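You operate a simulated robot arm through the tools that you are given. There is no shell and no other tool. Be economical: measure what you need, move in short steps, check, and stop when the job is done.

You run a simulated two-armed robot. Do the job below in one go: nothing can be reset, and whatever is moved stays where it is left.

JOB
On the table top, fold the blue cloth in half.

The check looks at the end state, three seconds after you hand in, the way a careful person would. Anything else that was tipped, shoved, dropped, spilled or broken makes it a failure. Flat cloth is picked up by pressing the open fingertips on it (5 to 10 N) and closing them slowly along it; thin cloth reads only 2 to 8 mm in the jaws.

ROBOT AND FRAMES
Two 7-joint arms with two-finger parallel grippers on one trunk, on a base that drives. Base frame: it is fixed to the floor where the robot stands at the start and does not move with it; the origin is under the middle of the robot, x ahead of it, y to its left, z up; the surface under the hand at the start is at about z = 0.78. Units: m, rad, N and s.
The left shoulder is at the start at [0.02, 0.17, 1.053], the right one opposite. With the tool pointing down near the work surface each hand reaches from about 0.22 to 0.68 m from the robot's upright axis, wherever it stands, measured 20 degrees to its own side. Places, roughly: table top [0.8, 0, 0.8]. Payload 3.8 kg a hand.
The tool frame of a hand sits at the grasp point between the pads (the TCP): z along the fingers, y along the line on which they close. The tips reach 0.03 m beyond it. The gripper opens to 0.11 m. The fingers are 0.02 m wide and 0.01 m thick; the gripper's body (0.048 by 0.112 m) begins 0.055 m behind the TCP.
Orientation is that of the tool frame in the base frame, as a unit quaternion [w, x, y, z]. With the fingers straight down and closing along the base's y, the tool's x points along the base's -x, its y along +y and its z along -z.

CONTROLS
- The arms move only by the tool servo_tool. It takes "left_rows", "right_rows" or both (then of equal length, played together; a hand with none holds still); each is a list of rows, each a list of 3 entries, a list of its own where there are three numbers: the opening, from 0 (shut) to 1 (fully open), then the shift along the tool's x, y, z in units of 200 mm (1.0 is 200 mm), then the turn, a rotation vector about the tool's x, y, z in units of 90 degrees (1.0 is 90 degrees). In form: [[jaw, [x, y, z], [ax, ay, az]], ...]. A call has 1 to 8 rows; each row is the pose to reach, as a shift and turn from the pose commanded when the call began, along the tool's axes at that moment. A call with a number of a shift or a turn outside -1 to 1 is refused whole. A row lasts 0.2 s, in which the tool goes at most 0.05 m and 0.15 rad; a call with a longer step from one row to the next is refused whole, and so is a gripper value outside its range. A pose out of reach is approached as far as the arm can. The call stops where the force on the tool passes 40 N (or 10 N more than at its start, if that is more) or the arm is blocked; 0.2 s more then pass. The fingers move at their own pace (about 0.072 m/s each) and stop on an object; they squeeze with about 44 N. The grip force told is the motor's: it shows also when the fingers shut on nothing. Time passes only in rows, and 0.2 s behind the last, so rows that repeat a pose let the fingers close. It gives the time, the measured TCP pose, the force on the tool (base axes), the opening and the grip force at its end, in the units of the frame above (readings bear some noise), with the torque about the TCP (base axes, N m) and any sound that the robot's microphone picked up, and new pictures: "show" is both (left out), scene, wrist or none (wrist: the cameras of the hands that moved).
- Cameras (640 x 400 px; columns grow to the right, rows downward): "scene" is now at [0.1006, 0.0093, 1.1894]; the picture's right is [0.08, -1.00, 0.00], its down [-0.71, -0.06, -0.70] and it looks along [0.69, 0.06, -0.72] (base axes); focal length 238 px, centre (320, 200). "left" rides on the left gripper at [0.072, -0.017, -0.103] in its tool frame; the picture's right is [0.23, 0.97, 0.00], its down [-0.76, 0.18, -0.62] and it looks along [-0.61, 0.14, 0.78] (tool axes); focal length 222 px, centre (320, 200). "right" rides on the right gripper at [0.072, 0.017, -0.103] in its tool frame; the picture's right is [-0.23, 0.97, 0.00], its down [-0.76, -0.18, -0.62] and it looks along [-0.61, -0.14, 0.78] (tool axes); focal length 222 px, centre (320, 200). There is no depth. A picture from a camera that has moved, and an enlarged one, comes with that camera's place and axes in the base frame and with its lens.
- move_column(by): slides the trunk up (or, below 0, down) by that many m; the arms and the scene camera ride with it, the base frame stays. It gives what a move gives, with no picture.
- steer(legs): drives the robot by 1 to 6 legs, each [ahead, turn to the left] in m and rad, along the robot's own axes; the way and the turn of a leg run together, so that a leg with both is an arc; at most 1.5 m and 3.142 rad a leg. The arms and the cameras ride along, it lands a little off, and it stops where it bumps. It gives what a move gives, and a new picture of the scene camera.
- turn_head(pan, tilt): turns the head with the scene camera to pan (to the left, within 1.396 rad either way) and tilt (down, from -0.506 to 1.204), counted from straight ahead of the robot. It gives what a move gives, and a new picture of the scene camera.
- inspect(camera, box): a new picture of the part [left, top, right, bottom] of that camera's present view, enlarged. No time passes.
- close_job(): hands the job in; it is judged then, once.

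Work in short steps. Places have to be worked out from the pictures, the camera data and where the tool is seen: move nearer, look again, correct. Check each grasp and each placing, and mend what went wrong. You have 120 turns and 260 pictures in all, those below and enlarged ones among them. Open the grippers and draw the arms clear of the work before you hand the job in, unless the task says otherwise; then end with one line.

The tools are called by a JSON object that holds its "name" and its "arguments". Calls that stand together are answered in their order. servo_tool: Moves the arms, as the interface text tells. Its arguments: {"type":"object","properties":{"left_rows":{"type":"array","items":{"type":"array"}},"right_rows":{"type":"array","items":{"type":"array"}},"show":{"type":"string","enum":["both","scene","wrist","none"]}},"required":[]} The other tools are called the same way: move_column (by) slides the trunk up or down; steer (legs) drives the base; turn_head (pan, tilt) turns the head that bears the scene camera; inspect (camera, box) takes an enlarged picture of a part of a camera's view; close_job () hands the job in.

At the start:

```text
t: 0.0
left_eef_pos: [0.5525, 0.2095, 0.9142]
left_ee_rot: [0.0, 0.0, 1.0, 0.0]
left_ft_force: [0.1, -0.3, -0.2]
left_moment: [-0.01, -0.02, 0.0]
left_gripper_width: 0.1101
left_grip_force: 0.1
right_eef_pos: [0.4772, -0.2546, 0.9673]
right_ee_rot: [0.0, -0.001, 1.0, 0.0]
right_ft_force: [0.5, 0.0, 0.8]
right_moment: [0.03, 0.01, -0.03]
right_gripper_width: 0.1099
right_grip_force: 0.0
trunk travel left (down, up): [-0.15, 0.42]
robot x, y, heading: [-0.0012, -0.0014, 0.003]
head pan, tilt: [0.084, 0.799]
```

scene: 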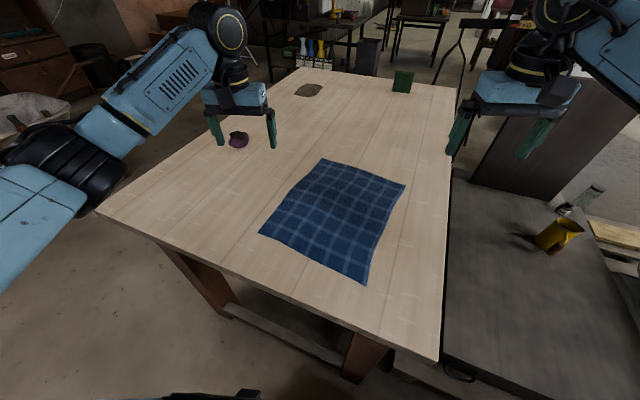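
right: 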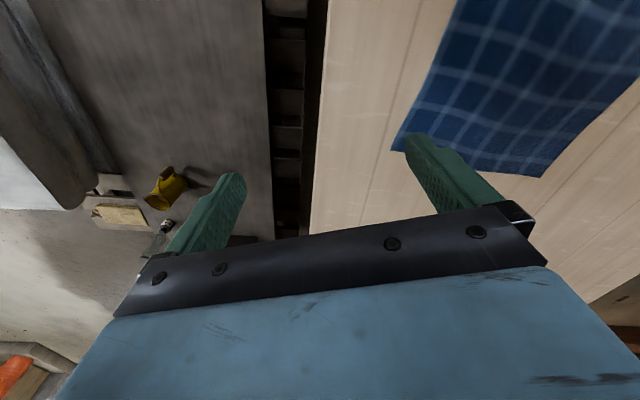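
left: 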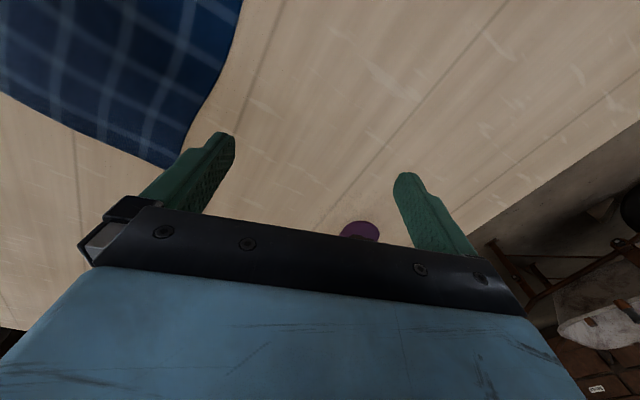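

The cloth lies at about A(0.66,0.05), B(0.56,-0.17), C(0.29,-0.05), D(0.39,0.16), turned about 20° from my heading. I turn the base a little to the right so that all four corners come within reach.

{"name": "steer", "arguments": {"legs": [[0, -0.22]]}}

```text
t: 1.2
left_eef_pos: [0.5827, 0.0888, 0.9145]
left_ee_rot: [0.0, 0.106, 0.994, 0.0]
left_ft_force: [0.9, 0.8, -0.4]
left_moment: [0.04, 0.0, -0.06]
left_gripper_width: 0.11
left_grip_force: 0.0
right_eef_pos: [0.413, -0.3497, 0.9673]
right_ee_rot: [0.0, 0.106, 0.994, 0.001]
right_ft_force: [0.0, 0.0, 0.8]
right_moment: [0.02, -0.03, -0.04]
right_gripper_width: 0.1099
right_grip_force: 0.0
trunk travel left (down, up): [-0.15, 0.42]
robot x, y, heading: [0.0019, 0.0007, -0.211]
head pan, tilt: [0.084, 0.799]
camera scene: at [0.0995, -0.0127, 1.1894], right [-0.13, -0.99, 0.0], down [-0.71, 0.09, -0.7], along [0.69, -0.09, -0.72], focal length 238 px, centre (320, 200)
```

scene: 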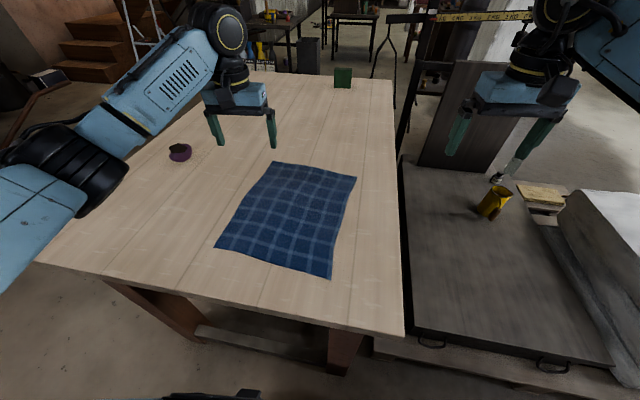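

The turn worked without a bump. I enlarge the cloth to measure its corners.

{"name": "inspect", "arguments": {"camera": "scene", "box": [190, 140, 382, 290]}}

```text
2.67 times, centred on (286, 215) of scene
camera zoom: at [0.0995, -0.0127, 1.1894], right [-0.13, -0.99, 0.0], down [-0.71, 0.09, -0.7], along [0.69, -0.09, -0.72], focal length 634 px, centre (411, 160)
```

zoom: 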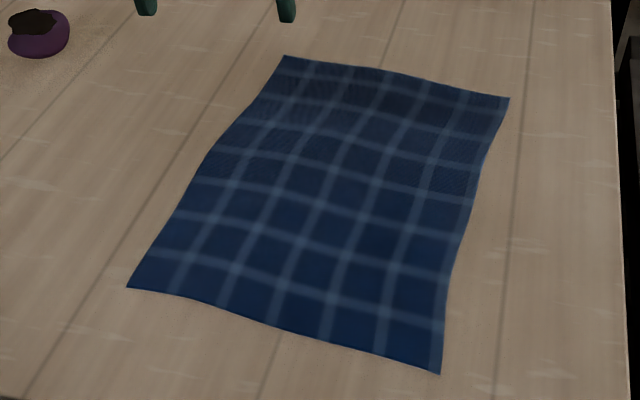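

The corners come out as A(0.667,0.052), B(0.569,-0.172), C(0.291,-0.057), D(0.389,0.166), so the cloth is about 0.30 by 0.244 m. I will take the far edge AB with both hands and fold it towards me, so I bring the hands over the two far corners now.

{"name": "servo_tool", "arguments": {"left_rows": [[0.7, [-0.07, -0.05, 0.04], [0, 0, 0.03]], [0.5, [-0.15, -0.1, 0.1], [0, 0, 0.06]], [0.36, [-0.22, -0.15, 0.16], [0, 0, 0.09]], [0.36, [-0.29, -0.2, 0.24], [0, 0, 0.121]], [0.36, [-0.3675, -0.2525, 0.3], [0, 0, 0.121]]], "right_rows": [[0.7, [-0.056, 0.12, 0.04], [0, 0, 0.03]], [0.5, [-0.112, 0.24, 0.08], [0, 0, 0.06]], [0.36, [-0.168, 0.36, 0.12], [0, 0, 0.09]], [0.36, [-0.224, 0.48, 0.16], [0, 0, 0.121]], [0.36, [-0.28, 0.6, 0.2], [0, 0, 0.121]]], "show": "scene"}}

```text
t: 2.4
left_eef_pos: [0.6453, 0.0258, 0.8542]
left_ee_rot: [0.0, 0.201, 0.98, 0.001]
left_ft_force: [-0.3, 0.7, 0.3]
left_moment: [-0.01, -0.02, 0.01]
left_gripper_width: 0.0397
left_grip_force: 0.1
right_eef_pos: [0.4946, -0.2445, 0.9263]
right_ee_rot: [0.0, 0.2, 0.98, 0.0]
right_ft_force: [0.3, 0.3, -0.3]
right_moment: [0.02, 0.01, 0.0]
right_gripper_width: 0.0397
right_grip_force: 0.0
trunk travel left (down, up): [-0.15, 0.42]
robot x, y, heading: [0.0008, 0.0019, -0.213]
head pan, tilt: [0.084, 0.799]
camera scene: at [0.0998, -0.0123, 1.1894], right [-0.13, -0.99, 0.0], down [-0.71, 0.09, -0.7], along [0.69, -0.09, -0.72], focal length 238 px, centre (320, 200)
```

scene: 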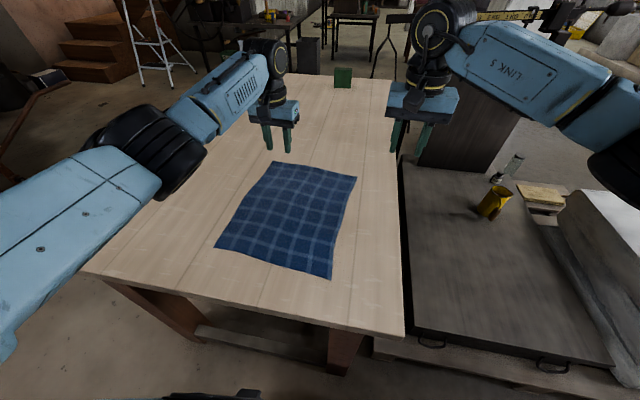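

Left hand is above its spot; I bring the right hand over the B side.

{"name": "servo_tool", "arguments": {"right_rows": [[0.36, [-0.04, 0.17, 0.08], [0, 0, 0]], [0.36, [-0.08, 0.34, 0.17], [0, 0, 0]], [0.36, [-0.12, 0.5, 0.26], [0, 0, 0]], [0.36, [-0.148, 0.6525, 0.36], [0, 0, 0]], [0.36, [-0.148, 0.6525, 0.36], [0, 0, 0]]], "left_rows": [[0.36, [0, 0, 0], [0, 0, 0]], [0.36, [0, 0, 0], [0, 0, 0]], [0.36, [0, 0, 0], [0, 0, 0]], [0.36, [0, 0, 0], [0, 0, 0]], [0.36, [0, 0, 0], [0, 0, 0]]]}}

```text
t: 3.6
left_eef_pos: [0.6443, 0.0254, 0.8551]
left_ee_rot: [0.0, 0.199, 0.98, 0.0]
left_ft_force: [-0.6, 0.5, 0.3]
left_moment: [0.05, 0.0, 0.0]
left_gripper_width: 0.0399
left_grip_force: 0.1
right_eef_pos: [0.5697, -0.1361, 0.8564]
right_ee_rot: [0.0, 0.199, 0.98, 0.0]
right_ft_force: [-0.1, 0.5, -0.9]
right_moment: [0.01, 0.0, -0.05]
right_gripper_width: 0.0396
right_grip_force: 0.0
trunk travel left (down, up): [-0.15, 0.42]
robot x, y, heading: [0.0025, -0.0031, -0.213]
head pan, tilt: [0.084, 0.799]
camera scene: at [0.0997, -0.0123, 1.1894], right [-0.13, -0.99, 0.0], down [-0.71, 0.09, -0.7], along [0.69, -0.09, -0.72], focal length 238 px, centre (320, 200)
camera right: at [0.5091, -0.0935, 0.9602], right [0.59, 0.81, 0.0], down [0.63, -0.46, 0.62], along [0.5, -0.37, -0.78], focal length 222 px, centre (320, 200)
camera left: at [0.5713, 0.0371, 0.9584], right [0.17, 0.99, 0.0], down [0.77, -0.13, 0.62], along [0.61, -0.11, -0.78], focal length 222 px, centre (320, 200)
```

scene: 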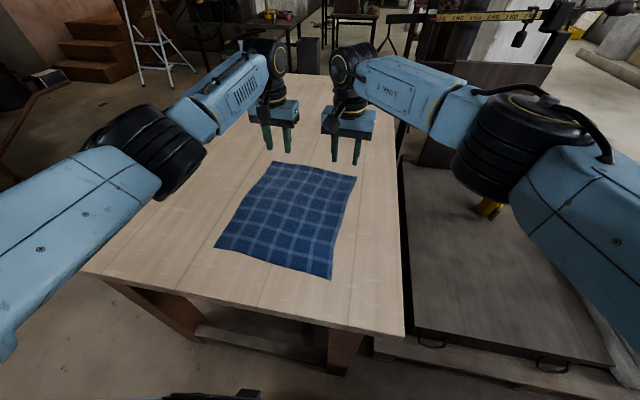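
right: 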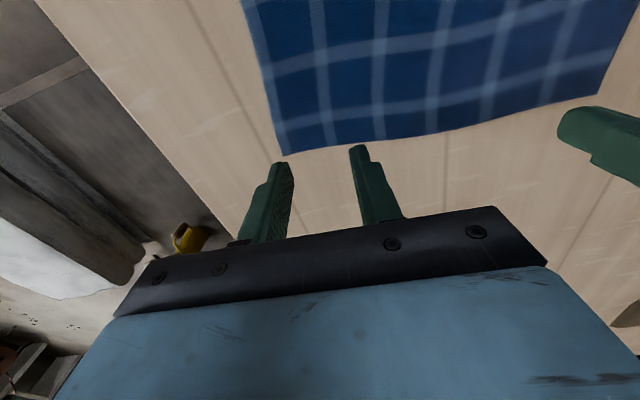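
left: 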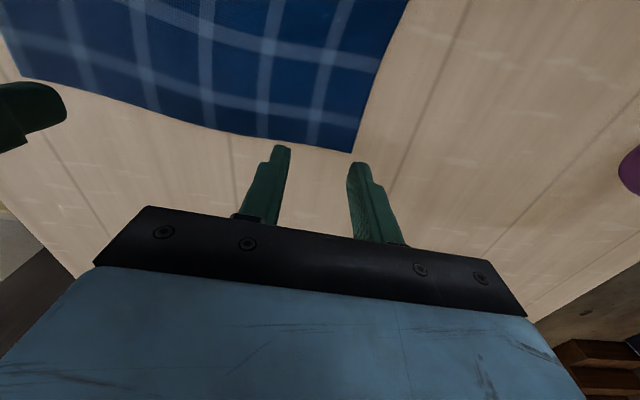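

Wrist views put A at about (0.665,0.050) and B at (0.567,-0.173), so both hands sit about 1 cm inside the edge. I lower both to just above the cloth.

{"name": "servo_tool", "arguments": {"left_rows": [[0.36, [0, 0, 0.1], [0, 0, 0]], [0.36, [0, 0, 0.17], [0, 0, 0]], [0.36, [0, 0, 0.19], [0, 0, 0]], [0.36, [0, 0, 0.205], [0, 0, 0]]], "right_rows": [[0.36, [0, 0, 0.1], [0, 0, 0]], [0.36, [0, 0, 0.17], [0, 0, 0]], [0.36, [0, 0, 0.19], [0, 0, 0]], [0.36, [0, 0, 0.205], [0, 0, 0]]], "show": "wrist"}}

```text
t: 4.6
left_eef_pos: [0.6458, 0.0245, 0.8126]
left_ee_rot: [0.0, 0.199, 0.98, 0.0]
left_ft_force: [0.3, -0.2, 0.5]
left_moment: [0.0, -0.02, 0.03]
left_gripper_width: 0.0396
left_grip_force: 0.3
right_eef_pos: [0.5705, -0.1363, 0.8135]
right_ee_rot: [-0.001, 0.199, 0.98, 0.001]
right_ft_force: [-0.2, 0.0, -0.5]
right_moment: [-0.01, 0.0, -0.02]
right_gripper_width: 0.04
right_grip_force: 0.0
trunk travel left (down, up): [-0.15, 0.42]
robot x, y, heading: [0.0016, -0.0022, -0.209]
head pan, tilt: [0.084, 0.799]
camera right: at [0.5104, -0.0926, 0.9179], right [0.59, 0.81, 0.0], down [0.63, -0.46, 0.62], along [0.5, -0.37, -0.78], focal length 222 px, centre (320, 200)
camera left: at [0.5718, 0.0373, 0.9173], right [0.17, 0.99, 0.0], down [0.77, -0.13, 0.62], along [0.61, -0.11, -0.78], focal length 222 px, centre (320, 200)
```

right: 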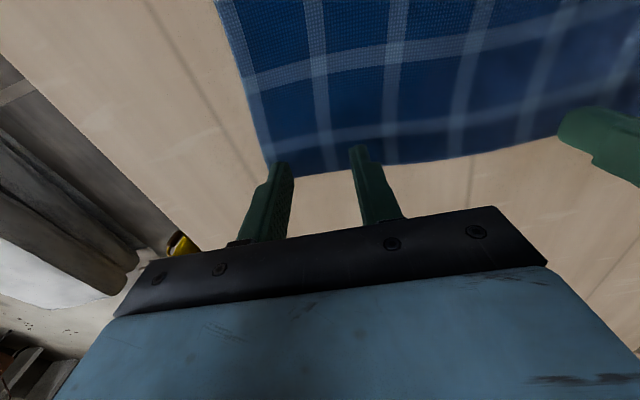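
left: 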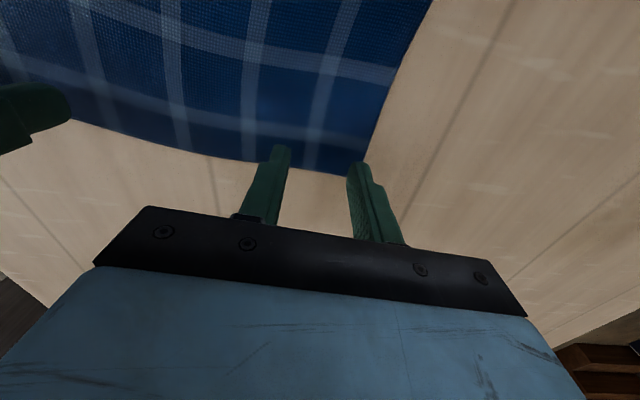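

Tips are just above the cloth; the right hand's outer finger is only about 5 mm inside the edge, so I shift the hands in slightly and press down gently.

{"name": "servo_tool", "arguments": {"left_rows": [[0.36, [0.01, 0, 0.0], [0, 0, 0]], [0.36, [0.01, 0, 0.01], [0, 0, 0]], [0.36, [0.01, 0, 0.018], [0, 0, 0]]], "right_rows": [[0.36, [0.025, 0, 0.0], [0, 0, 0]], [0.36, [0.025, 0, 0.01], [0, 0, 0]], [0.36, [0.025, 0, 0.018], [0, 0, 0]]], "show": "none"}}

```text
t: 5.4
left_eef_pos: [0.6437, 0.0248, 0.8119]
left_ee_rot: [0.001, 0.199, 0.98, 0.0]
left_ft_force: [-0.7, 0.8, 6.9]
left_moment: [0.06, 0.04, -0.06]
left_gripper_width: 0.0395
left_grip_force: 0.1
right_eef_pos: [0.5666, -0.1329, 0.8115]
right_ee_rot: [0.001, 0.199, 0.98, 0.0]
right_ft_force: [0.2, -0.6, 3.8]
right_moment: [-0.04, 0.0, 0.0]
right_gripper_width: 0.0397
right_grip_force: 0.0
trunk travel left (down, up): [-0.15, 0.42]
robot x, y, heading: [-0.0014, -0.0003, -0.208]
head pan, tilt: [0.084, 0.799]
```

Contact: 6.9 N left, 3.8 N right. I press the right a little more and close both slowly along the cloth.

{"name": "servo_tool", "arguments": {"left_rows": [[0.36, [0, 0, 0.002], [0, 0, 0]], [0.3, [0, 0, 0.002], [0, 0, 0]], [0.25, [0, 0, 0.002], [0, 0, 0]], [0.2, [0, 0, 0.002], [0, 0, 0]], [0.15, [0, 0, 0.002], [0, 0, 0]], [0.1, [0, 0, 0.002], [0, 0, 0]], [0.05, [0, 0, 0.002], [0, 0, 0]], [0.0, [0, 0, 0.002], [0, 0, 0]]], "right_rows": [[0.36, [0, 0, 0.01], [0, 0, 0]], [0.3, [0, 0, 0.01], [0, 0, 0]], [0.25, [0, 0, 0.01], [0, 0, 0]], [0.2, [0, 0, 0.01], [0, 0, 0]], [0.15, [0, 0, 0.01], [0, 0, 0]], [0.1, [0, 0, 0.01], [0, 0, 0]], [0.05, [0, 0, 0.01], [0, 0, 0]], [0.0, [0, 0, 0.01], [0, 0, 0]]]}}

```text
t: 7.2
left_eef_pos: [0.6401, 0.0239, 0.8109]
left_ee_rot: [0.001, 0.201, 0.98, -0.002]
left_ft_force: [-3.5, -8.5, 14.9]
left_moment: [-0.21, 0.12, 0.06]
left_gripper_width: 0.002
left_grip_force: 41.9
right_eef_pos: [0.566, -0.1324, 0.8116]
right_ee_rot: [0.002, 0.199, 0.98, 0.001]
right_ft_force: [3.9, 5.9, 20.4]
right_moment: [0.09, -0.14, 0.06]
right_gripper_width: 0.0018
right_grip_force: 42.0
trunk travel left (down, up): [-0.15, 0.42]
robot x, y, heading: [0.0019, 0.0029, -0.208]
head pan, tilt: [0.084, 0.799]
camera scene: at [0.0969, -0.0119, 1.1898], right [-0.13, -0.99, 0.0], down [-0.71, 0.09, -0.7], along [0.69, -0.09, -0.72], focal length 238 px, centre (320, 200)
camera right: at [0.5052, -0.0891, 0.9147], right [0.59, 0.81, 0.0], down [0.63, -0.46, 0.63], along [0.51, -0.37, -0.78], focal length 222 px, centre (320, 200)
camera left: at [0.5664, 0.0363, 0.9151], right [0.17, 0.98, 0.0], down [0.77, -0.13, 0.63], along [0.62, -0.11, -0.78], focal length 222 px, centre (320, 200)
```

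scene: 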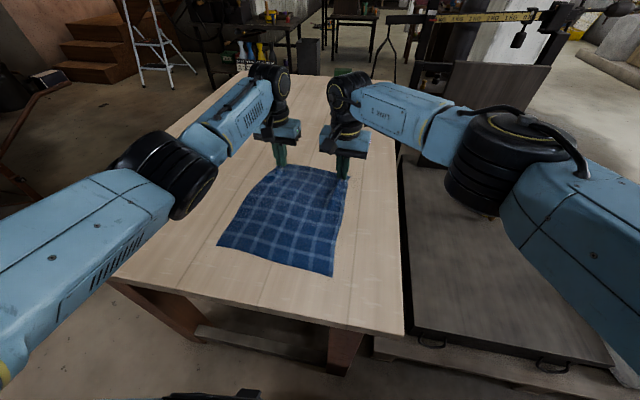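
right: 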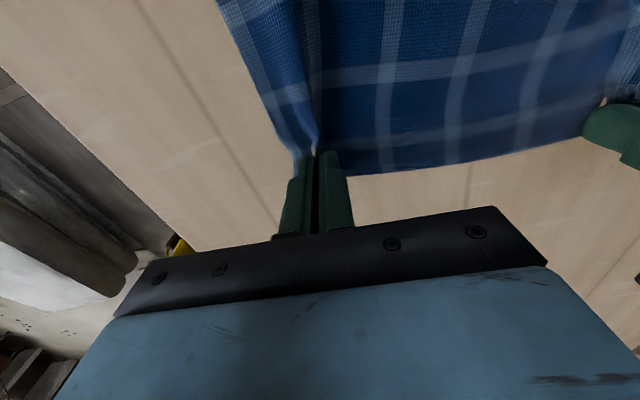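
left: 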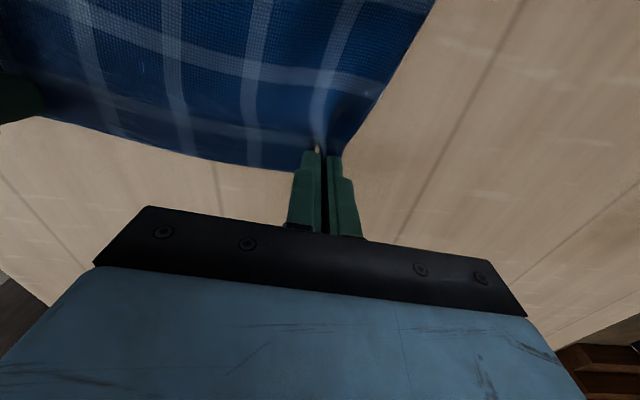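

Both jaws hold a small ridge at 2 mm. I lift 4 cm to test the grasp.

{"name": "servo_tool", "arguments": {"left_rows": [[0, [0, 0, -0.07], [0, 0, 0]], [0, [0.02, 0, -0.14], [0, 0, 0]], [0, [0.05, 0, -0.22], [0, 0, 0]]], "right_rows": [[0, [0, 0, -0.07], [0, 0, 0]], [0, [0.02, 0, -0.14], [0, 0, 0]], [0, [0.05, 0, -0.22], [0, 0, 0]]]}}

```text
t: 8.0
left_eef_pos: [0.632, 0.0282, 0.8546]
left_ee_rot: [0.0, 0.2, 0.98, 0.0]
left_ft_force: [-5.2, -10.9, -0.3]
left_moment: [-0.31, 0.14, 0.06]
left_gripper_width: 0.0022
left_grip_force: 41.6
right_eef_pos: [0.558, -0.1286, 0.8519]
right_ee_rot: [0.001, 0.2, 0.98, 0.001]
right_ft_force: [5.4, 10.9, -0.4]
right_moment: [0.31, -0.12, 0.08]
right_gripper_width: 0.0014
right_grip_force: 41.9
trunk travel left (down, up): [-0.15, 0.42]
robot x, y, heading: [-0.0028, -0.0024, -0.211]
head pan, tilt: [0.084, 0.799]
camera scene: at [0.0993, -0.0121, 1.1894], right [-0.13, -0.99, 0.0], down [-0.71, 0.09, -0.7], along [0.69, -0.09, -0.72], focal length 238 px, centre (320, 200)
camera right: at [0.4982, -0.086, 0.9551], right [0.59, 0.81, 0.0], down [0.63, -0.46, 0.62], along [0.5, -0.37, -0.78], focal length 222 px, centre (320, 200)
camera left: at [0.5571, 0.0409, 0.9589], right [0.17, 0.98, 0.0], down [0.77, -0.13, 0.62], along [0.61, -0.11, -0.78], focal length 222 px, centre (320, 200)
```

scene: 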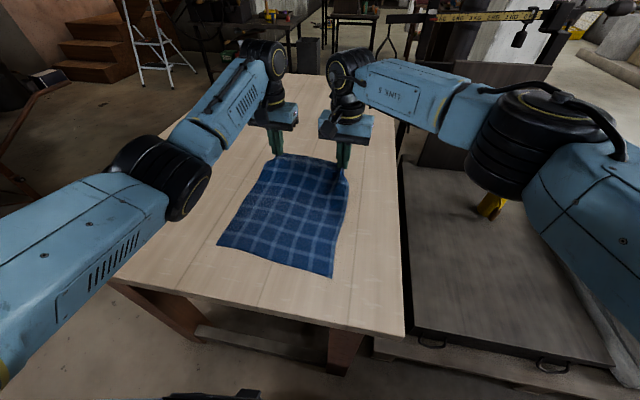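
right: 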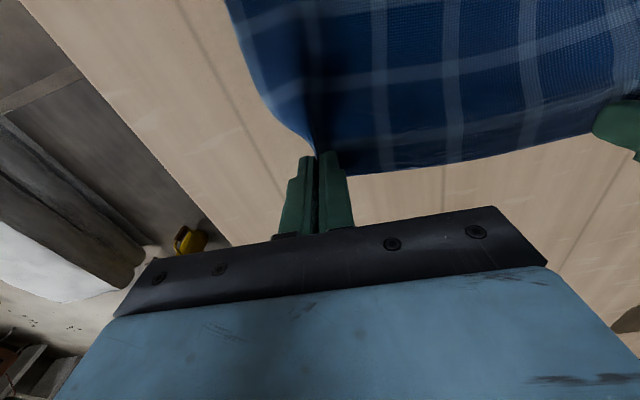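
left: 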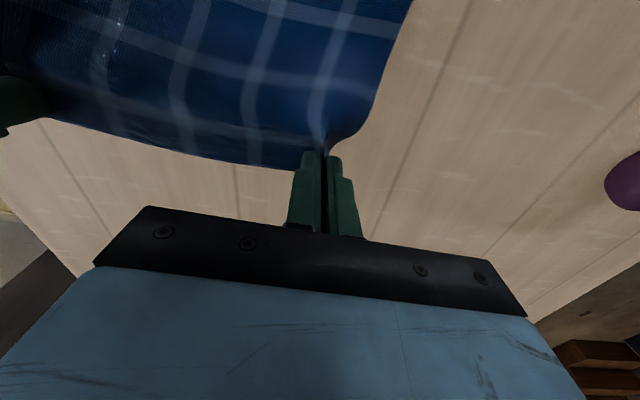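

The cloth is held well on both sides, with some sideways tension between the hands that I relieve by a few mm. I now carry the edge up and towards me along an arc, starting to tilt the hands.

{"name": "servo_tool", "arguments": {"left_rows": [[0, [0.05, -0.01, -0.1], [0, 0, 0]], [0, [0.12, -0.02, -0.18], [0, -0.05, 0]], [0, [0.2, -0.02, -0.25], [0, -0.1, 0]], [0, [0.3, -0.02, -0.31], [0, -0.15, 0]], [0, [0.41, -0.02, -0.36], [0, -0.2, 0]], [0, [0.52, -0.02, -0.385], [0, -0.25, 0]], [0, [0.64, -0.02, -0.39], [0, -0.3, 0]]], "right_rows": [[0, [0.05, 0.01, -0.1], [0, 0, 0]], [0, [0.12, 0.02, -0.18], [0, -0.05, 0]], [0, [0.2, 0.02, -0.25], [0, -0.1, 0]], [0, [0.3, 0.02, -0.31], [0, -0.15, 0]], [0, [0.41, 0.02, -0.36], [0, -0.2, 0]], [0, [0.52, 0.02, -0.385], [0, -0.25, 0]], [0, [0.64, 0.02, -0.39], [0, -0.3, 0]]]}}

```text
t: 9.6
left_eef_pos: [0.5123, 0.0768, 0.9296]
left_ee_rot: [0.231, 0.192, 0.953, -0.047]
left_ft_force: [-0.1, -0.4, -0.9]
left_moment: [-0.01, 0.01, 0.0]
left_gripper_width: 0.0018
left_grip_force: 41.8
right_eef_pos: [0.4428, -0.0749, 0.9305]
right_ee_rot: [0.231, 0.195, 0.952, -0.047]
right_ft_force: [-0.3, 0.0, 0.0]
right_moment: [-0.03, 0.0, 0.01]
right_gripper_width: 0.0019
right_grip_force: 41.8
trunk travel left (down, up): [-0.15, 0.42]
robot x, y, heading: [-0.0021, -0.0018, -0.216]
head pan, tilt: [0.084, 0.799]
camera scene: at [0.0993, -0.0117, 1.1894], right [-0.13, -0.99, 0.0], down [-0.71, 0.09, -0.7], along [0.69, -0.09, -0.72], focal length 238 px, centre (320, 200)
camera right: at [0.3466, -0.0165, 0.9894], right [0.57, 0.82, 0.1], down [0.29, -0.32, 0.9], along [0.77, -0.48, -0.42], focal length 222 px, centre (320, 200)
camera left: at [0.4032, 0.1035, 0.9903], right [0.19, 0.98, -0.1], down [0.43, 0.01, 0.9], along [0.88, -0.22, -0.42], focal length 222 px, centre (320, 200)
```

scene: 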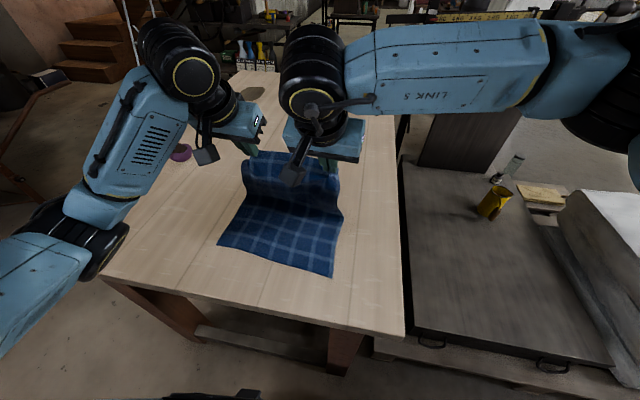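
right: 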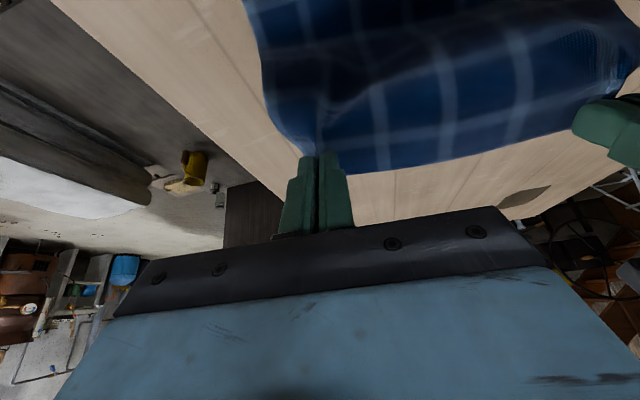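
left: 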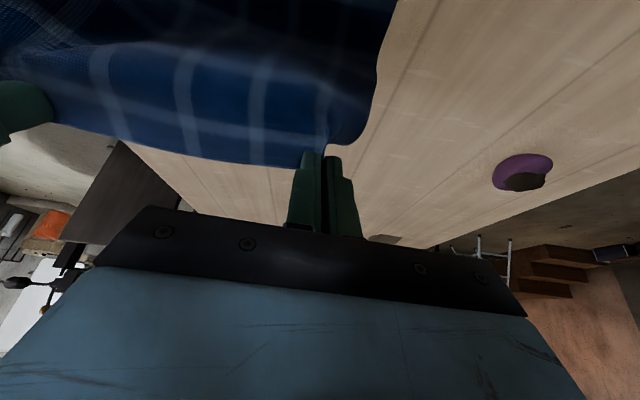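

The grasp is good and the edge is right over the fold line. I carry on down the near side of the arc, in part, then check the arm postures.

{"name": "servo_tool", "arguments": {"left_rows": [[0, [0.138, 0, -0.059], [0, -0.03, 0]], [0, [0.2945, -0.01, -0.083], [0, -0.06, 0]], [0, [0.469, -0.015, -0.0707], [0, -0.09, 0]], [0, [0.63, -0.015, -0.0294], [0, -0.12, 0]]], "right_rows": [[0, [0.138, 0, -0.059], [0, -0.03, 0]], [0, [0.2945, -0.01, -0.083], [0, -0.06, 0]], [0, [0.469, -0.015, -0.0707], [0, -0.09, 0]], [0, [0.61, -0.015, -0.0294], [0, -0.12, 0]]]}}

```text
t: 10.6
left_eef_pos: [0.4159, 0.114, 0.8772]
left_ee_rot: [0.318, 0.189, 0.927, -0.065]
left_ft_force: [-1.1, -0.9, 0.1]
left_moment: [-0.02, 0.0, 0.0]
left_gripper_width: 0.0018
left_grip_force: 42.1
left hand out of reach, approached as far as the arm can: row 4
right_eef_pos: [0.3378, -0.0351, 0.8808]
right_ee_rot: [0.317, 0.189, 0.927, -0.065]
right_ft_force: [0.7, 1.9, -0.4]
right_moment: [0.04, -0.05, 0.0]
right_gripper_width: 0.0018
right_grip_force: 42.2
trunk travel left (down, up): [-0.15, 0.42]
robot x, y, heading: [0.0023, 0.0024, -0.215]
head pan, tilt: [0.084, 0.799]
camera scene: at [0.0998, -0.0118, 1.1894], right [-0.13, -0.99, 0.0], down [-0.71, 0.09, -0.7], along [0.69, -0.09, -0.72], focal length 238 px, centre (320, 200)
camera right: at [0.2342, 0.027, 0.9178], right [0.55, 0.83, 0.14], down [0.13, -0.25, 0.96], along [0.83, -0.51, -0.25], focal length 222 px, centre (320, 200)
camera left: at [0.2969, 0.1458, 0.9152], right [0.22, 0.97, -0.14], down [0.27, 0.08, 0.96], along [0.94, -0.25, -0.25], focal length 222 px, centre (320, 200)
```

scene: 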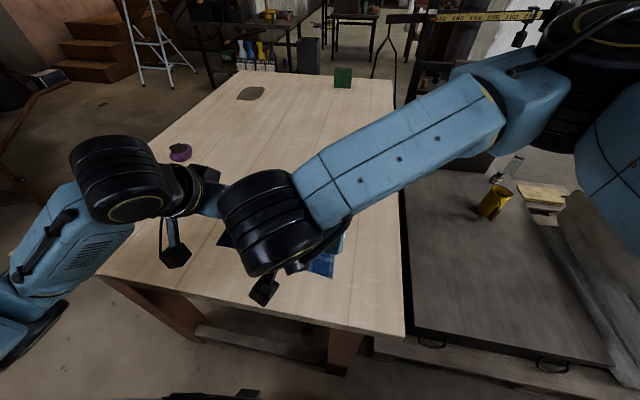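
right: 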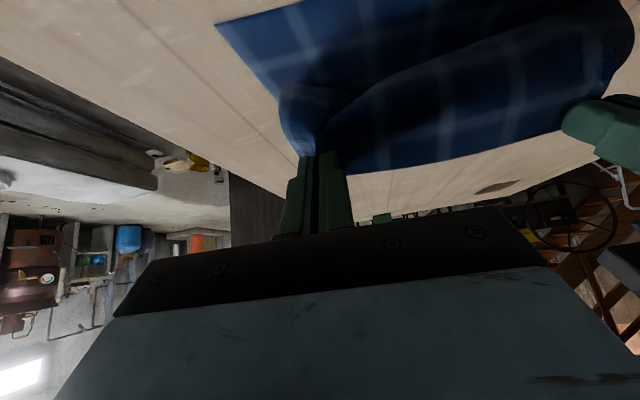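
left: 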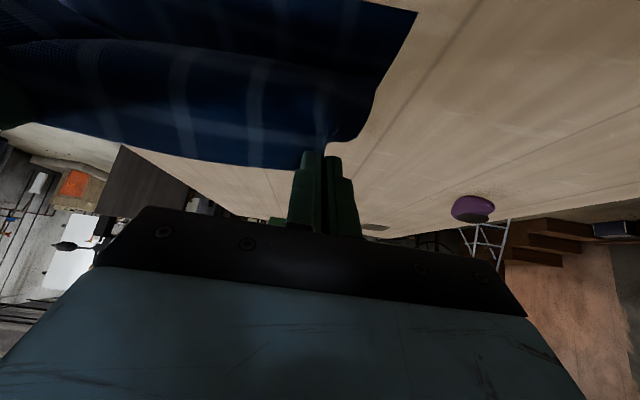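

The left arm is at its near limit with this tilt. I back the hands out a bit along the arc, then drive the base 0.10 m back to gain room.

{"name": "servo_tool", "arguments": {"left_rows": [[0, [-0.11, 0, 0], [0, 0, 0]], [0, [-0.22, 0, 0], [0, 0, 0]], [0, [-0.32, 0, 0], [0, 0, 0]]], "right_rows": [[0, [-0.11, 0, 0], [0, 0, 0]], [0, [-0.22, 0, 0], [0, 0, 0]], [0, [-0.32, 0, 0], [0, 0, 0]]], "show": "none"}}

{"name": "steer", "arguments": {"legs": [[-0.1, 0]]}}

```text
t: 11.4
left_eef_pos: [0.4629, 0.0947, 0.9183]
left_ee_rot: [0.317, 0.189, 0.927, -0.065]
left_ft_force: [-1.6, -2.8, 0.3]
left_moment: [-0.07, 0.05, -0.05]
left_gripper_width: 0.0018
left_grip_force: 41.2
right_eef_pos: [0.3845, -0.056, 0.9203]
right_ee_rot: [0.317, 0.188, 0.927, -0.064]
right_ft_force: [2.2, 2.6, -0.2]
right_moment: [0.05, -0.01, 0.08]
right_gripper_width: 0.002
right_grip_force: 41.5
trunk travel left (down, up): [-0.15, 0.42]
robot x, y, heading: [0.0043, -0.0007, -0.214]
head pan, tilt: [0.084, 0.799]
```

```text
t: 12.5
left_eef_pos: [0.3646, 0.1177, 0.9201]
left_ee_rot: [0.318, 0.187, 0.927, -0.064]
left_ft_force: [-1.7, -4.4, 0.3]
left_moment: [-0.12, 0.03, -0.04]
left_gripper_width: 0.0017
left_grip_force: 42.0
right_eef_pos: [0.2849, -0.0329, 0.9198]
right_ee_rot: [0.318, 0.187, 0.927, -0.064]
right_ft_force: [1.8, 4.3, 0.2]
right_moment: [0.08, -0.04, 0.15]
right_gripper_width: 0.002
right_grip_force: 41.8
trunk travel left (down, up): [-0.15, 0.42]
robot x, y, heading: [-0.1035, 0.0214, -0.21]
head pan, tilt: [0.084, 0.799]
camera scene: at [0.0004, 0.0092, 1.1895], right [-0.12, -0.99, 0.0], down [-0.71, 0.09, -0.7], along [0.69, -0.09, -0.72], focal length 238 px, centre (320, 200)
```

scene: 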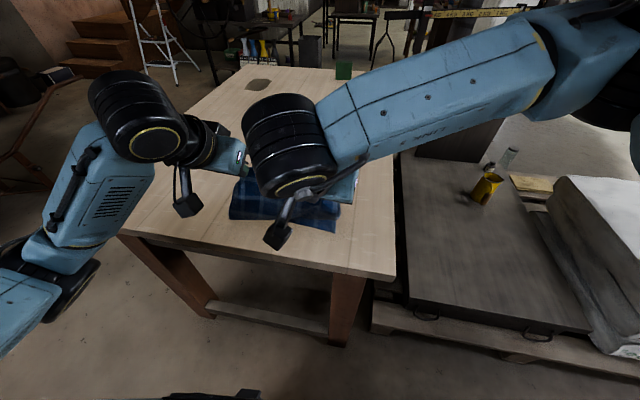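

The hands are now over the near edge (left about right, right 1 cm too far back, both about 18 mm too far right). I lower them with those corrections to about 1 cm above contact.

{"name": "servo_tool", "arguments": {"left_rows": [[0, [0.06, 0.02, 0.08], [0, 0, 0]], [0, [0.12, 0.04, 0.16], [0, 0, 0]], [0, [0.19, 0.06, 0.24], [0, 0, 0]], [0, [0.25, 0.085, 0.31], [0, 0, 0]], [0, [0.3145, 0.085, 0.389], [0, 0, 0]]], "right_rows": [[0, [0.05, 0.02, 0.085], [0, 0, 0]], [0, [0.1, 0.04, 0.17], [0, 0, 0]], [0, [0.15, 0.06, 0.26], [0, 0, 0]], [0, [0.21, 0.09, 0.34], [0, 0, 0]], [0, [0.259, 0.09, 0.432], [0, 0, 0]]]}}

```text
t: 13.7
left_eef_pos: [0.3712, 0.1325, 0.8187]
left_ee_rot: [0.317, 0.187, 0.928, -0.063]
left_ft_force: [-0.1, -1.2, -0.7]
left_moment: [0.03, -0.01, 0.0]
left_gripper_width: 0.002
left_grip_force: 41.8
right_eef_pos: [0.3054, -0.0209, 0.8178]
right_ee_rot: [0.318, 0.188, 0.927, -0.065]
right_ft_force: [0.4, 0.3, -0.2]
right_moment: [-0.01, 0.0, 0.0]
right_gripper_width: 0.0018
right_grip_force: 41.8
trunk travel left (down, up): [-0.15, 0.42]
robot x, y, heading: [-0.0943, 0.0217, -0.21]
head pan, tilt: [0.084, 0.799]
camera scene: at [0.0013, 0.0091, 1.1894], right [-0.12, -0.99, 0.0], down [-0.71, 0.09, -0.7], along [0.69, -0.09, -0.72], focal length 238 px, centre (320, 200)
camera right: at [0.2006, 0.0406, 0.8554], right [0.54, 0.83, 0.14], down [0.13, -0.25, 0.96], along [0.83, -0.5, -0.25], focal length 222 px, centre (320, 200)
camera left: at [0.2525, 0.1632, 0.8567], right [0.21, 0.97, -0.14], down [0.27, 0.08, 0.96], along [0.94, -0.24, -0.25], focal length 222 px, centre (320, 200)
```

scene: 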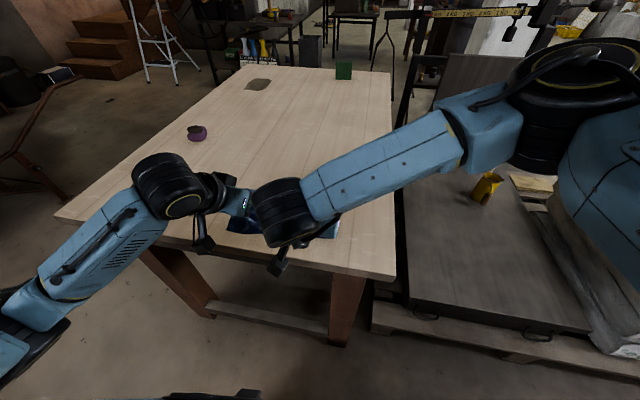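
right: 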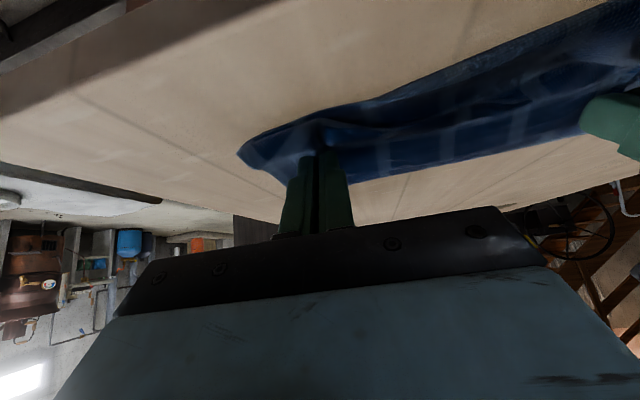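
left: 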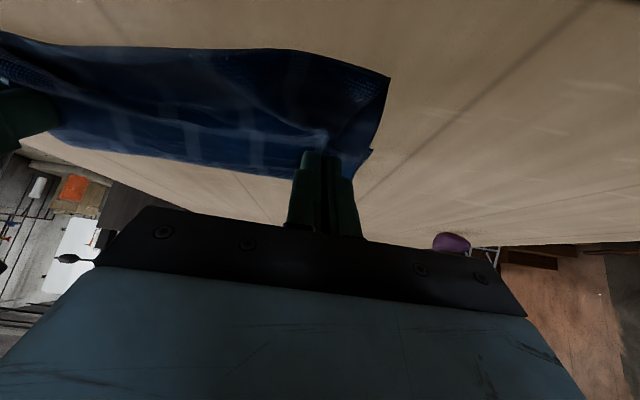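

The wrist views are hard to read; I enlarge the scene view to see where the lower layer lies.

{"name": "inspect", "arguments": {"camera": "scene", "box": [190, 170, 382, 290]}}

{"name": "inspect", "arguments": {"camera": "left", "box": [0, 0, 440, 220]}}

{"name": "inspect", "arguments": {"camera": "right", "box": [200, 0, 640, 220]}}

```text
3.33 times, centred on (286, 230) of scene
camera zoom: at [0.0013, 0.0091, 1.1894], right [-0.12, -0.99, 0.0], down [-0.71, 0.09, -0.7], along [0.69, -0.09, -0.72], focal length 792 px, centre (433, 100)
```

zoom: 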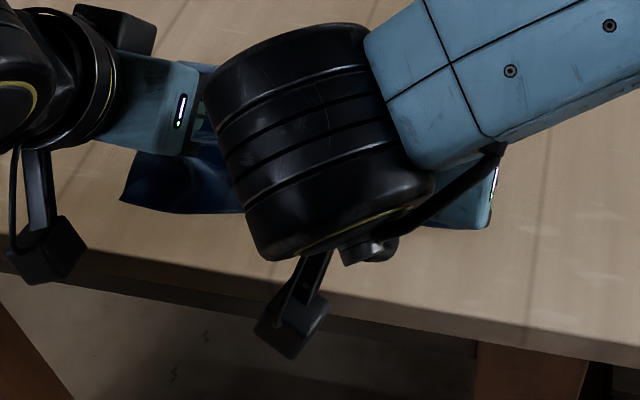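

```text
1.45 times, centred on (220, 110) of left
camera zoom: at [0.2525, 0.1632, 0.8567], right [0.21, 0.97, -0.14], down [0.27, 0.08, 0.96], along [0.94, -0.24, -0.25], focal length 323 px, centre (466, 331)
```

zoom: 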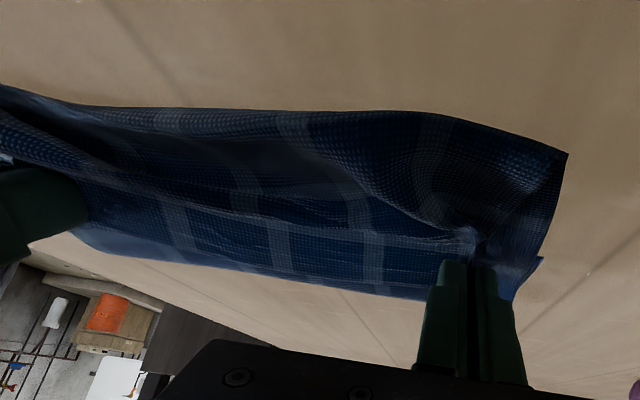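

```text
1.45 times, centred on (420, 110) of right
camera zoom: at [0.2006, 0.0406, 0.8554], right [0.54, 0.83, 0.14], down [0.13, -0.25, 0.96], along [0.83, -0.5, -0.25], focal length 323 px, centre (174, 331)
```

zoom: 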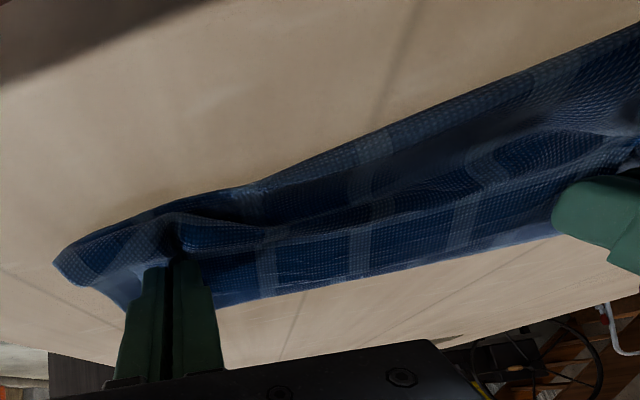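

Lower-layer corner D has been dragged about 5 cm towards me (now about (0.332,0.167)) by the high path and drive, while C stayed. I still hold the far edge, so I unfold back along the arc and will pull the cloth straight before refolding on a lower path.

{"name": "servo_tool", "arguments": {"left_rows": [[0, [-0.132, 0, -0.0875], [0, 0, 0]], [0, [-0.303, 0, -0.144], [0, 0, 0]], [0, [-0.498, 0, -0.15], [0, 0, 0]], [0, [-0.7015, 0, -0.0865], [0, 0, 0]], [0, [-0.859, 0, 0.0365], [0, 0, 0]]], "right_rows": [[0, [-0.132, 0, -0.0875], [0, 0, 0]], [0, [-0.303, 0, -0.144], [0, 0, 0]], [0, [-0.498, 0, -0.15], [0, 0, 0]], [0, [-0.7015, 0, -0.0865], [0, 0, 0]], [0, [-0.859, 0, 0.0365], [0, 0, 0]]], "show": "scene"}}

{"name": "servo_tool", "arguments": {"left_rows": [[0, [-0.127, 0, 0.162], [0, 0, 0]], [0, [-0.223, 0, 0.364], [0, 0, 0]], [0, [-0.264, 0, 0.555], [0, 0, 0]], [0, [-0.251, 0, 0.735], [0, 0, 0]], [0, [-0.279, 0, 0.82], [0, 0, 0]]], "right_rows": [[0, [-0.127, 0, 0.162], [0, 0, 0]], [0, [-0.223, 0, 0.364], [0, 0, 0]], [0, [-0.264, 0, 0.555], [0, 0, 0]], [0, [-0.251, 0, 0.735], [0, 0, 0]], [0, [-0.279, 0, 0.82], [0, 0, 0]]], "show": "scene"}}

```text
t: 14.9
left_eef_pos: [0.5003, 0.079, 0.9161]
left_ee_rot: [0.317, 0.187, 0.928, -0.064]
left_ft_force: [0.6, 0.3, 0.2]
left_moment: [0.04, -0.01, 0.05]
left_gripper_width: 0.0018
left_grip_force: 42.0
right_eef_pos: [0.4367, -0.0724, 0.9158]
right_ee_rot: [0.317, 0.187, 0.928, -0.064]
right_ft_force: [-0.3, 0.0, -0.4]
right_moment: [0.02, 0.03, 0.01]
right_gripper_width: 0.0019
right_grip_force: 42.2
trunk travel left (down, up): [-0.15, 0.42]
robot x, y, heading: [-0.0982, 0.02, -0.206]
head pan, tilt: [0.084, 0.799]
camera scene: at [0.0018, 0.0088, 1.1893], right [-0.12, -0.99, 0.0], down [-0.71, 0.09, -0.7], along [0.69, -0.09, -0.72], focal length 238 px, centre (320, 200)
```

scene: 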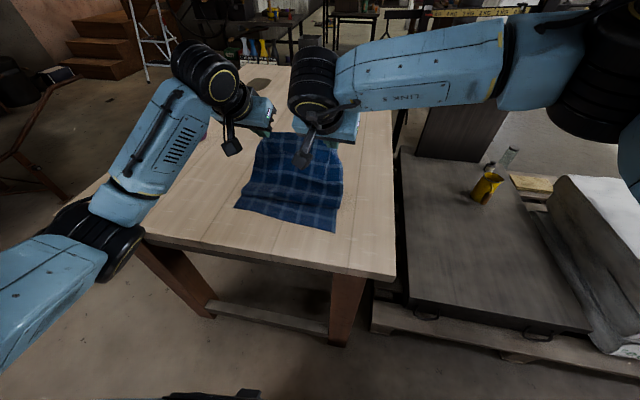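

```text
t: 16.1
left_eef_pos: [0.6318, 0.0223, 0.8238]
left_ee_rot: [0.318, 0.188, 0.927, -0.064]
left_ft_force: [0.0, 0.8, 0.7]
left_moment: [0.03, -0.01, 0.0]
left_gripper_width: 0.0017
left_grip_force: 42.0
right_eef_pos: [0.5676, -0.1285, 0.8225]
right_ee_rot: [0.318, 0.186, 0.927, -0.064]
right_ft_force: [0.1, -0.7, -0.2]
right_moment: [0.02, 0.03, 0.03]
right_gripper_width: 0.0018
right_grip_force: 41.7
trunk travel left (down, up): [-0.15, 0.42]
robot x, y, heading: [-0.0952, 0.0234, -0.206]
head pan, tilt: [0.084, 0.799]
camera scene: at [0.0013, 0.0091, 1.1894], right [-0.12, -0.99, 0.0], down [-0.71, 0.09, -0.7], along [0.69, -0.09, -0.72], focal length 238 px, centre (320, 200)
```

scene: 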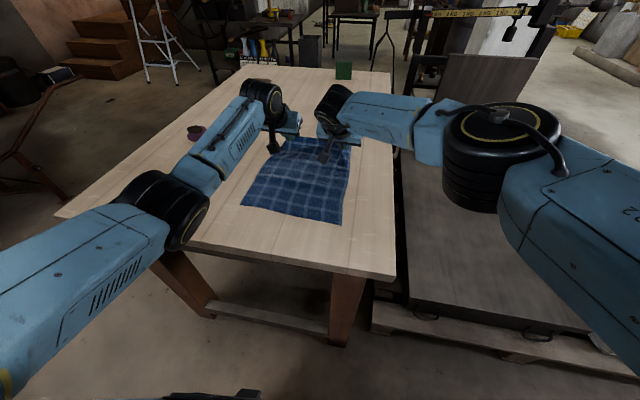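

Cloth is unfolded and looks straight again. I measure the near corners.

{"name": "inspect", "arguments": {"camera": "scene", "box": [210, 120, 370, 240]}}

```text
3.33 times, centred on (290, 180) of scene
camera zoom: at [0.0013, 0.0091, 1.1894], right [-0.12, -0.99, 0.0], down [-0.71, 0.09, -0.7], along [0.69, -0.09, -0.72], focal length 792 px, centre (420, 267)
```

zoom: 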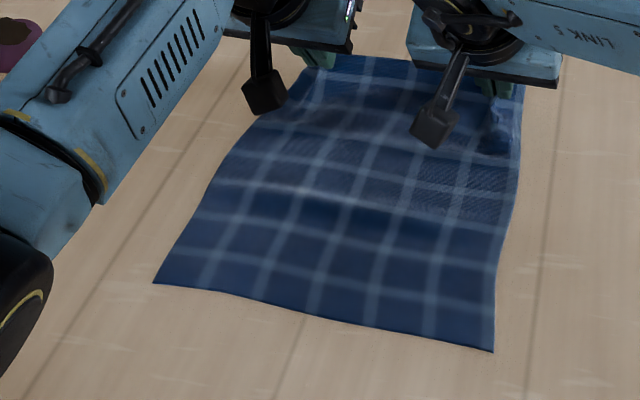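

Near edge is at about e1=0.316 along the cloth's long axis, straight, with corners D(0.404,0.150), C(0.314,-0.078). I refold on a lower arc with a 1 cm shift to the right for centring, without driving.

{"name": "servo_tool", "arguments": {"left_rows": [[0, [-0.0726, 0, -0.1336], [0, 0, 0]], [0, [-0.0903, -0.01, -0.278], [0, 0, 0]], [0, [-0.0687, -0.02, -0.4536], [0, 0, 0]], [0, [0.0138, -0.03, -0.632], [0, 0, 0]], [0, [0.1333, -0.04, -0.7634], [0, 0, 0]], [0, [0.2712, -0.05, -0.871], [0, 0, 0]]], "right_rows": [[0, [-0.0726, 0, -0.1336], [0, 0, 0]], [0, [-0.0903, -0.01, -0.278], [0, 0, 0]], [0, [-0.0687, -0.02, -0.4536], [0, 0, 0]], [0, [0.0138, -0.03, -0.632], [0, 0, 0]], [0, [0.1333, -0.04, -0.7634], [0, 0, 0]], [0, [0.2712, -0.05, -0.871], [0, 0, 0]]], "show": "scene"}}

{"name": "servo_tool", "arguments": {"left_rows": [[0, [0.1625, 0, -0.0761], [0, 0, 0]], [0, [0.3484, 0, -0.0817], [0, 0, 0]], [0, [0.5158, 0, -0.0539], [0, 0, 0]], [0, [0.6518, 0, -0.0015], [0, 0, 0]], [0, [0.7409, 0, 0.0557], [0, 0, 0]]], "right_rows": [[0, [0.1625, 0, -0.0761], [0, 0, 0]], [0, [0.3484, 0, -0.0817], [0, 0, 0]], [0, [0.5158, 0, -0.0539], [0, 0, 0]], [0, [0.6518, 0, -0.0015], [0, 0, 0]], [0, [0.7409, 0, 0.0557], [0, 0, 0]]]}}

```text
t: 17.5
left_eef_pos: [0.4896, 0.0713, 0.9306]
left_ee_rot: [0.317, 0.188, 0.927, -0.065]
left_ft_force: [-1.4, -3.0, -0.7]
left_moment: [-0.08, 0.04, -0.07]
left_gripper_width: 0.0019
left_grip_force: 42.0
right_eef_pos: [0.4234, -0.0846, 0.9289]
right_ee_rot: [0.318, 0.188, 0.927, -0.064]
right_ft_force: [1.6, 2.9, -0.7]
right_moment: [0.09, -0.02, 0.07]
right_gripper_width: 0.0017
right_grip_force: 41.6
trunk travel left (down, up): [-0.15, 0.42]
robot x, y, heading: [-0.0994, 0.0201, -0.21]
head pan, tilt: [0.084, 0.799]
camera scene: at [0.0008, 0.0093, 1.1894], right [-0.12, -0.99, 0.0], down [-0.71, 0.09, -0.7], along [0.69, -0.09, -0.72], focal length 238 px, centre (320, 200)
```

scene: 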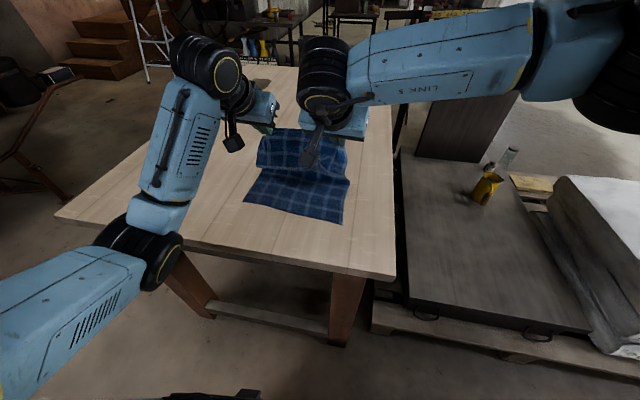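

```text
t: 18.7
left_eef_pos: [0.3857, 0.1152, 0.8281]
left_ee_rot: [0.318, 0.188, 0.927, -0.066]
left_ft_force: [-1.0, -3.6, -0.1]
left_moment: [-0.09, 0.04, -0.04]
left_gripper_width: 0.002
left_grip_force: 42.4
right_eef_pos: [0.3221, -0.04, 0.8285]
right_ee_rot: [0.318, 0.188, 0.927, -0.064]
right_ft_force: [1.4, 3.6, -0.3]
right_moment: [0.05, -0.02, 0.1]
right_gripper_width: 0.0019
right_grip_force: 42.1
trunk travel left (down, up): [-0.15, 0.42]
robot x, y, heading: [-0.1002, 0.0223, -0.207]
head pan, tilt: [0.084, 0.799]
camera scene: at [0.0012, 0.0092, 1.1894], right [-0.12, -0.99, 0.0], down [-0.71, 0.09, -0.7], along [0.69, -0.09, -0.72], focal length 238 px, centre (320, 200)
camera right: at [0.2169, 0.0212, 0.8654], right [0.54, 0.83, 0.14], down [0.13, -0.25, 0.96], along [0.83, -0.5, -0.25], focal length 222 px, centre (320, 200)
camera left: at [0.268, 0.1466, 0.8662], right [0.21, 0.97, -0.14], down [0.27, 0.08, 0.96], along [0.94, -0.24, -0.25], focal length 222 px, centre (320, 200)
```

scene: 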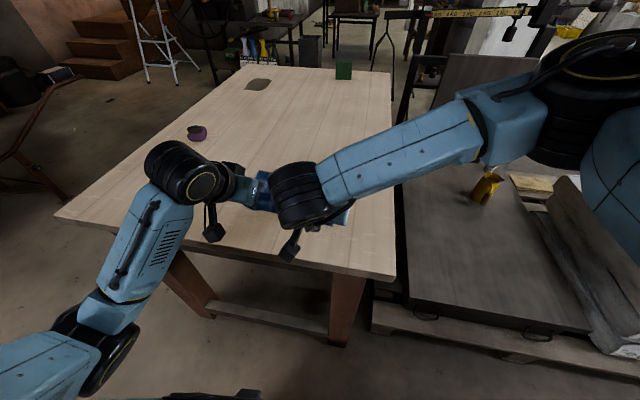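
right: 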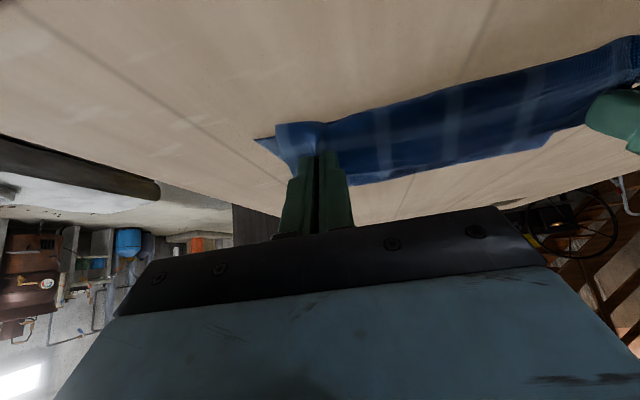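
left: 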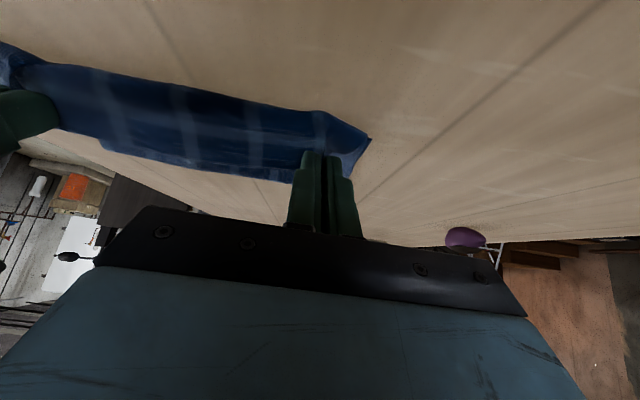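

The lower layer stayed put this time and both layers' corners line up. I lower to light contact.

{"name": "servo_tool", "arguments": {"left_rows": [[0, [0.026, 0, 0.033], [0, 0, 0]], [0, [0.04, 0, 0.052], [0, 0, 0]], [0, [0.046, 0, 0.06], [0, 0, 0]]], "right_rows": [[0, [0.026, 0, 0.033], [0, 0, 0]], [0, [0.04, 0, 0.052], [0, 0, 0]], [0, [0.046, 0, 0.06], [0, 0, 0]]], "show": "wrist"}}

```text
t: 19.5
left_eef_pos: [0.3866, 0.1139, 0.814]
left_ee_rot: [0.319, 0.187, 0.927, -0.064]
left_ft_force: [-0.9, -3.9, 2.8]
left_moment: [-0.09, -0.01, -0.06]
left_gripper_width: 0.0016
left_grip_force: 42.0
right_eef_pos: [0.3231, -0.0412, 0.8135]
right_ee_rot: [0.318, 0.188, 0.927, -0.064]
right_ft_force: [0.6, 2.9, 6.7]
right_moment: [0.03, -0.01, 0.06]
right_gripper_width: 0.002
right_grip_force: 41.9
trunk travel left (down, up): [-0.15, 0.42]
robot x, y, heading: [-0.0976, 0.0201, -0.202]
head pan, tilt: [0.084, 0.799]
camera right: at [0.2186, 0.0199, 0.8509], right [0.54, 0.83, 0.14], down [0.13, -0.25, 0.96], along [0.83, -0.5, -0.24], focal length 222 px, centre (320, 200)
camera left: at [0.2693, 0.1452, 0.8514], right [0.21, 0.97, -0.14], down [0.27, 0.08, 0.96], along [0.94, -0.24, -0.24], focal length 222 px, centre (320, 200)
```

right: 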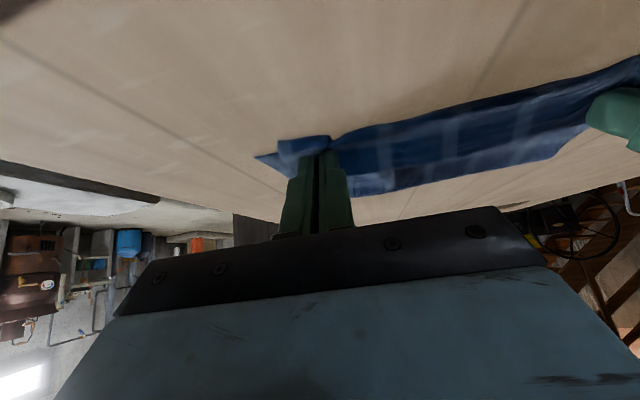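
left: 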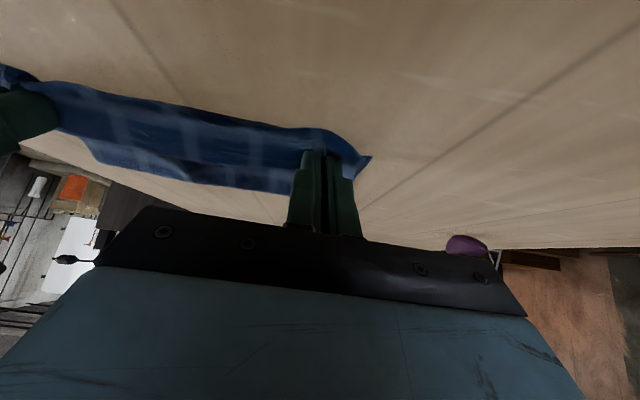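

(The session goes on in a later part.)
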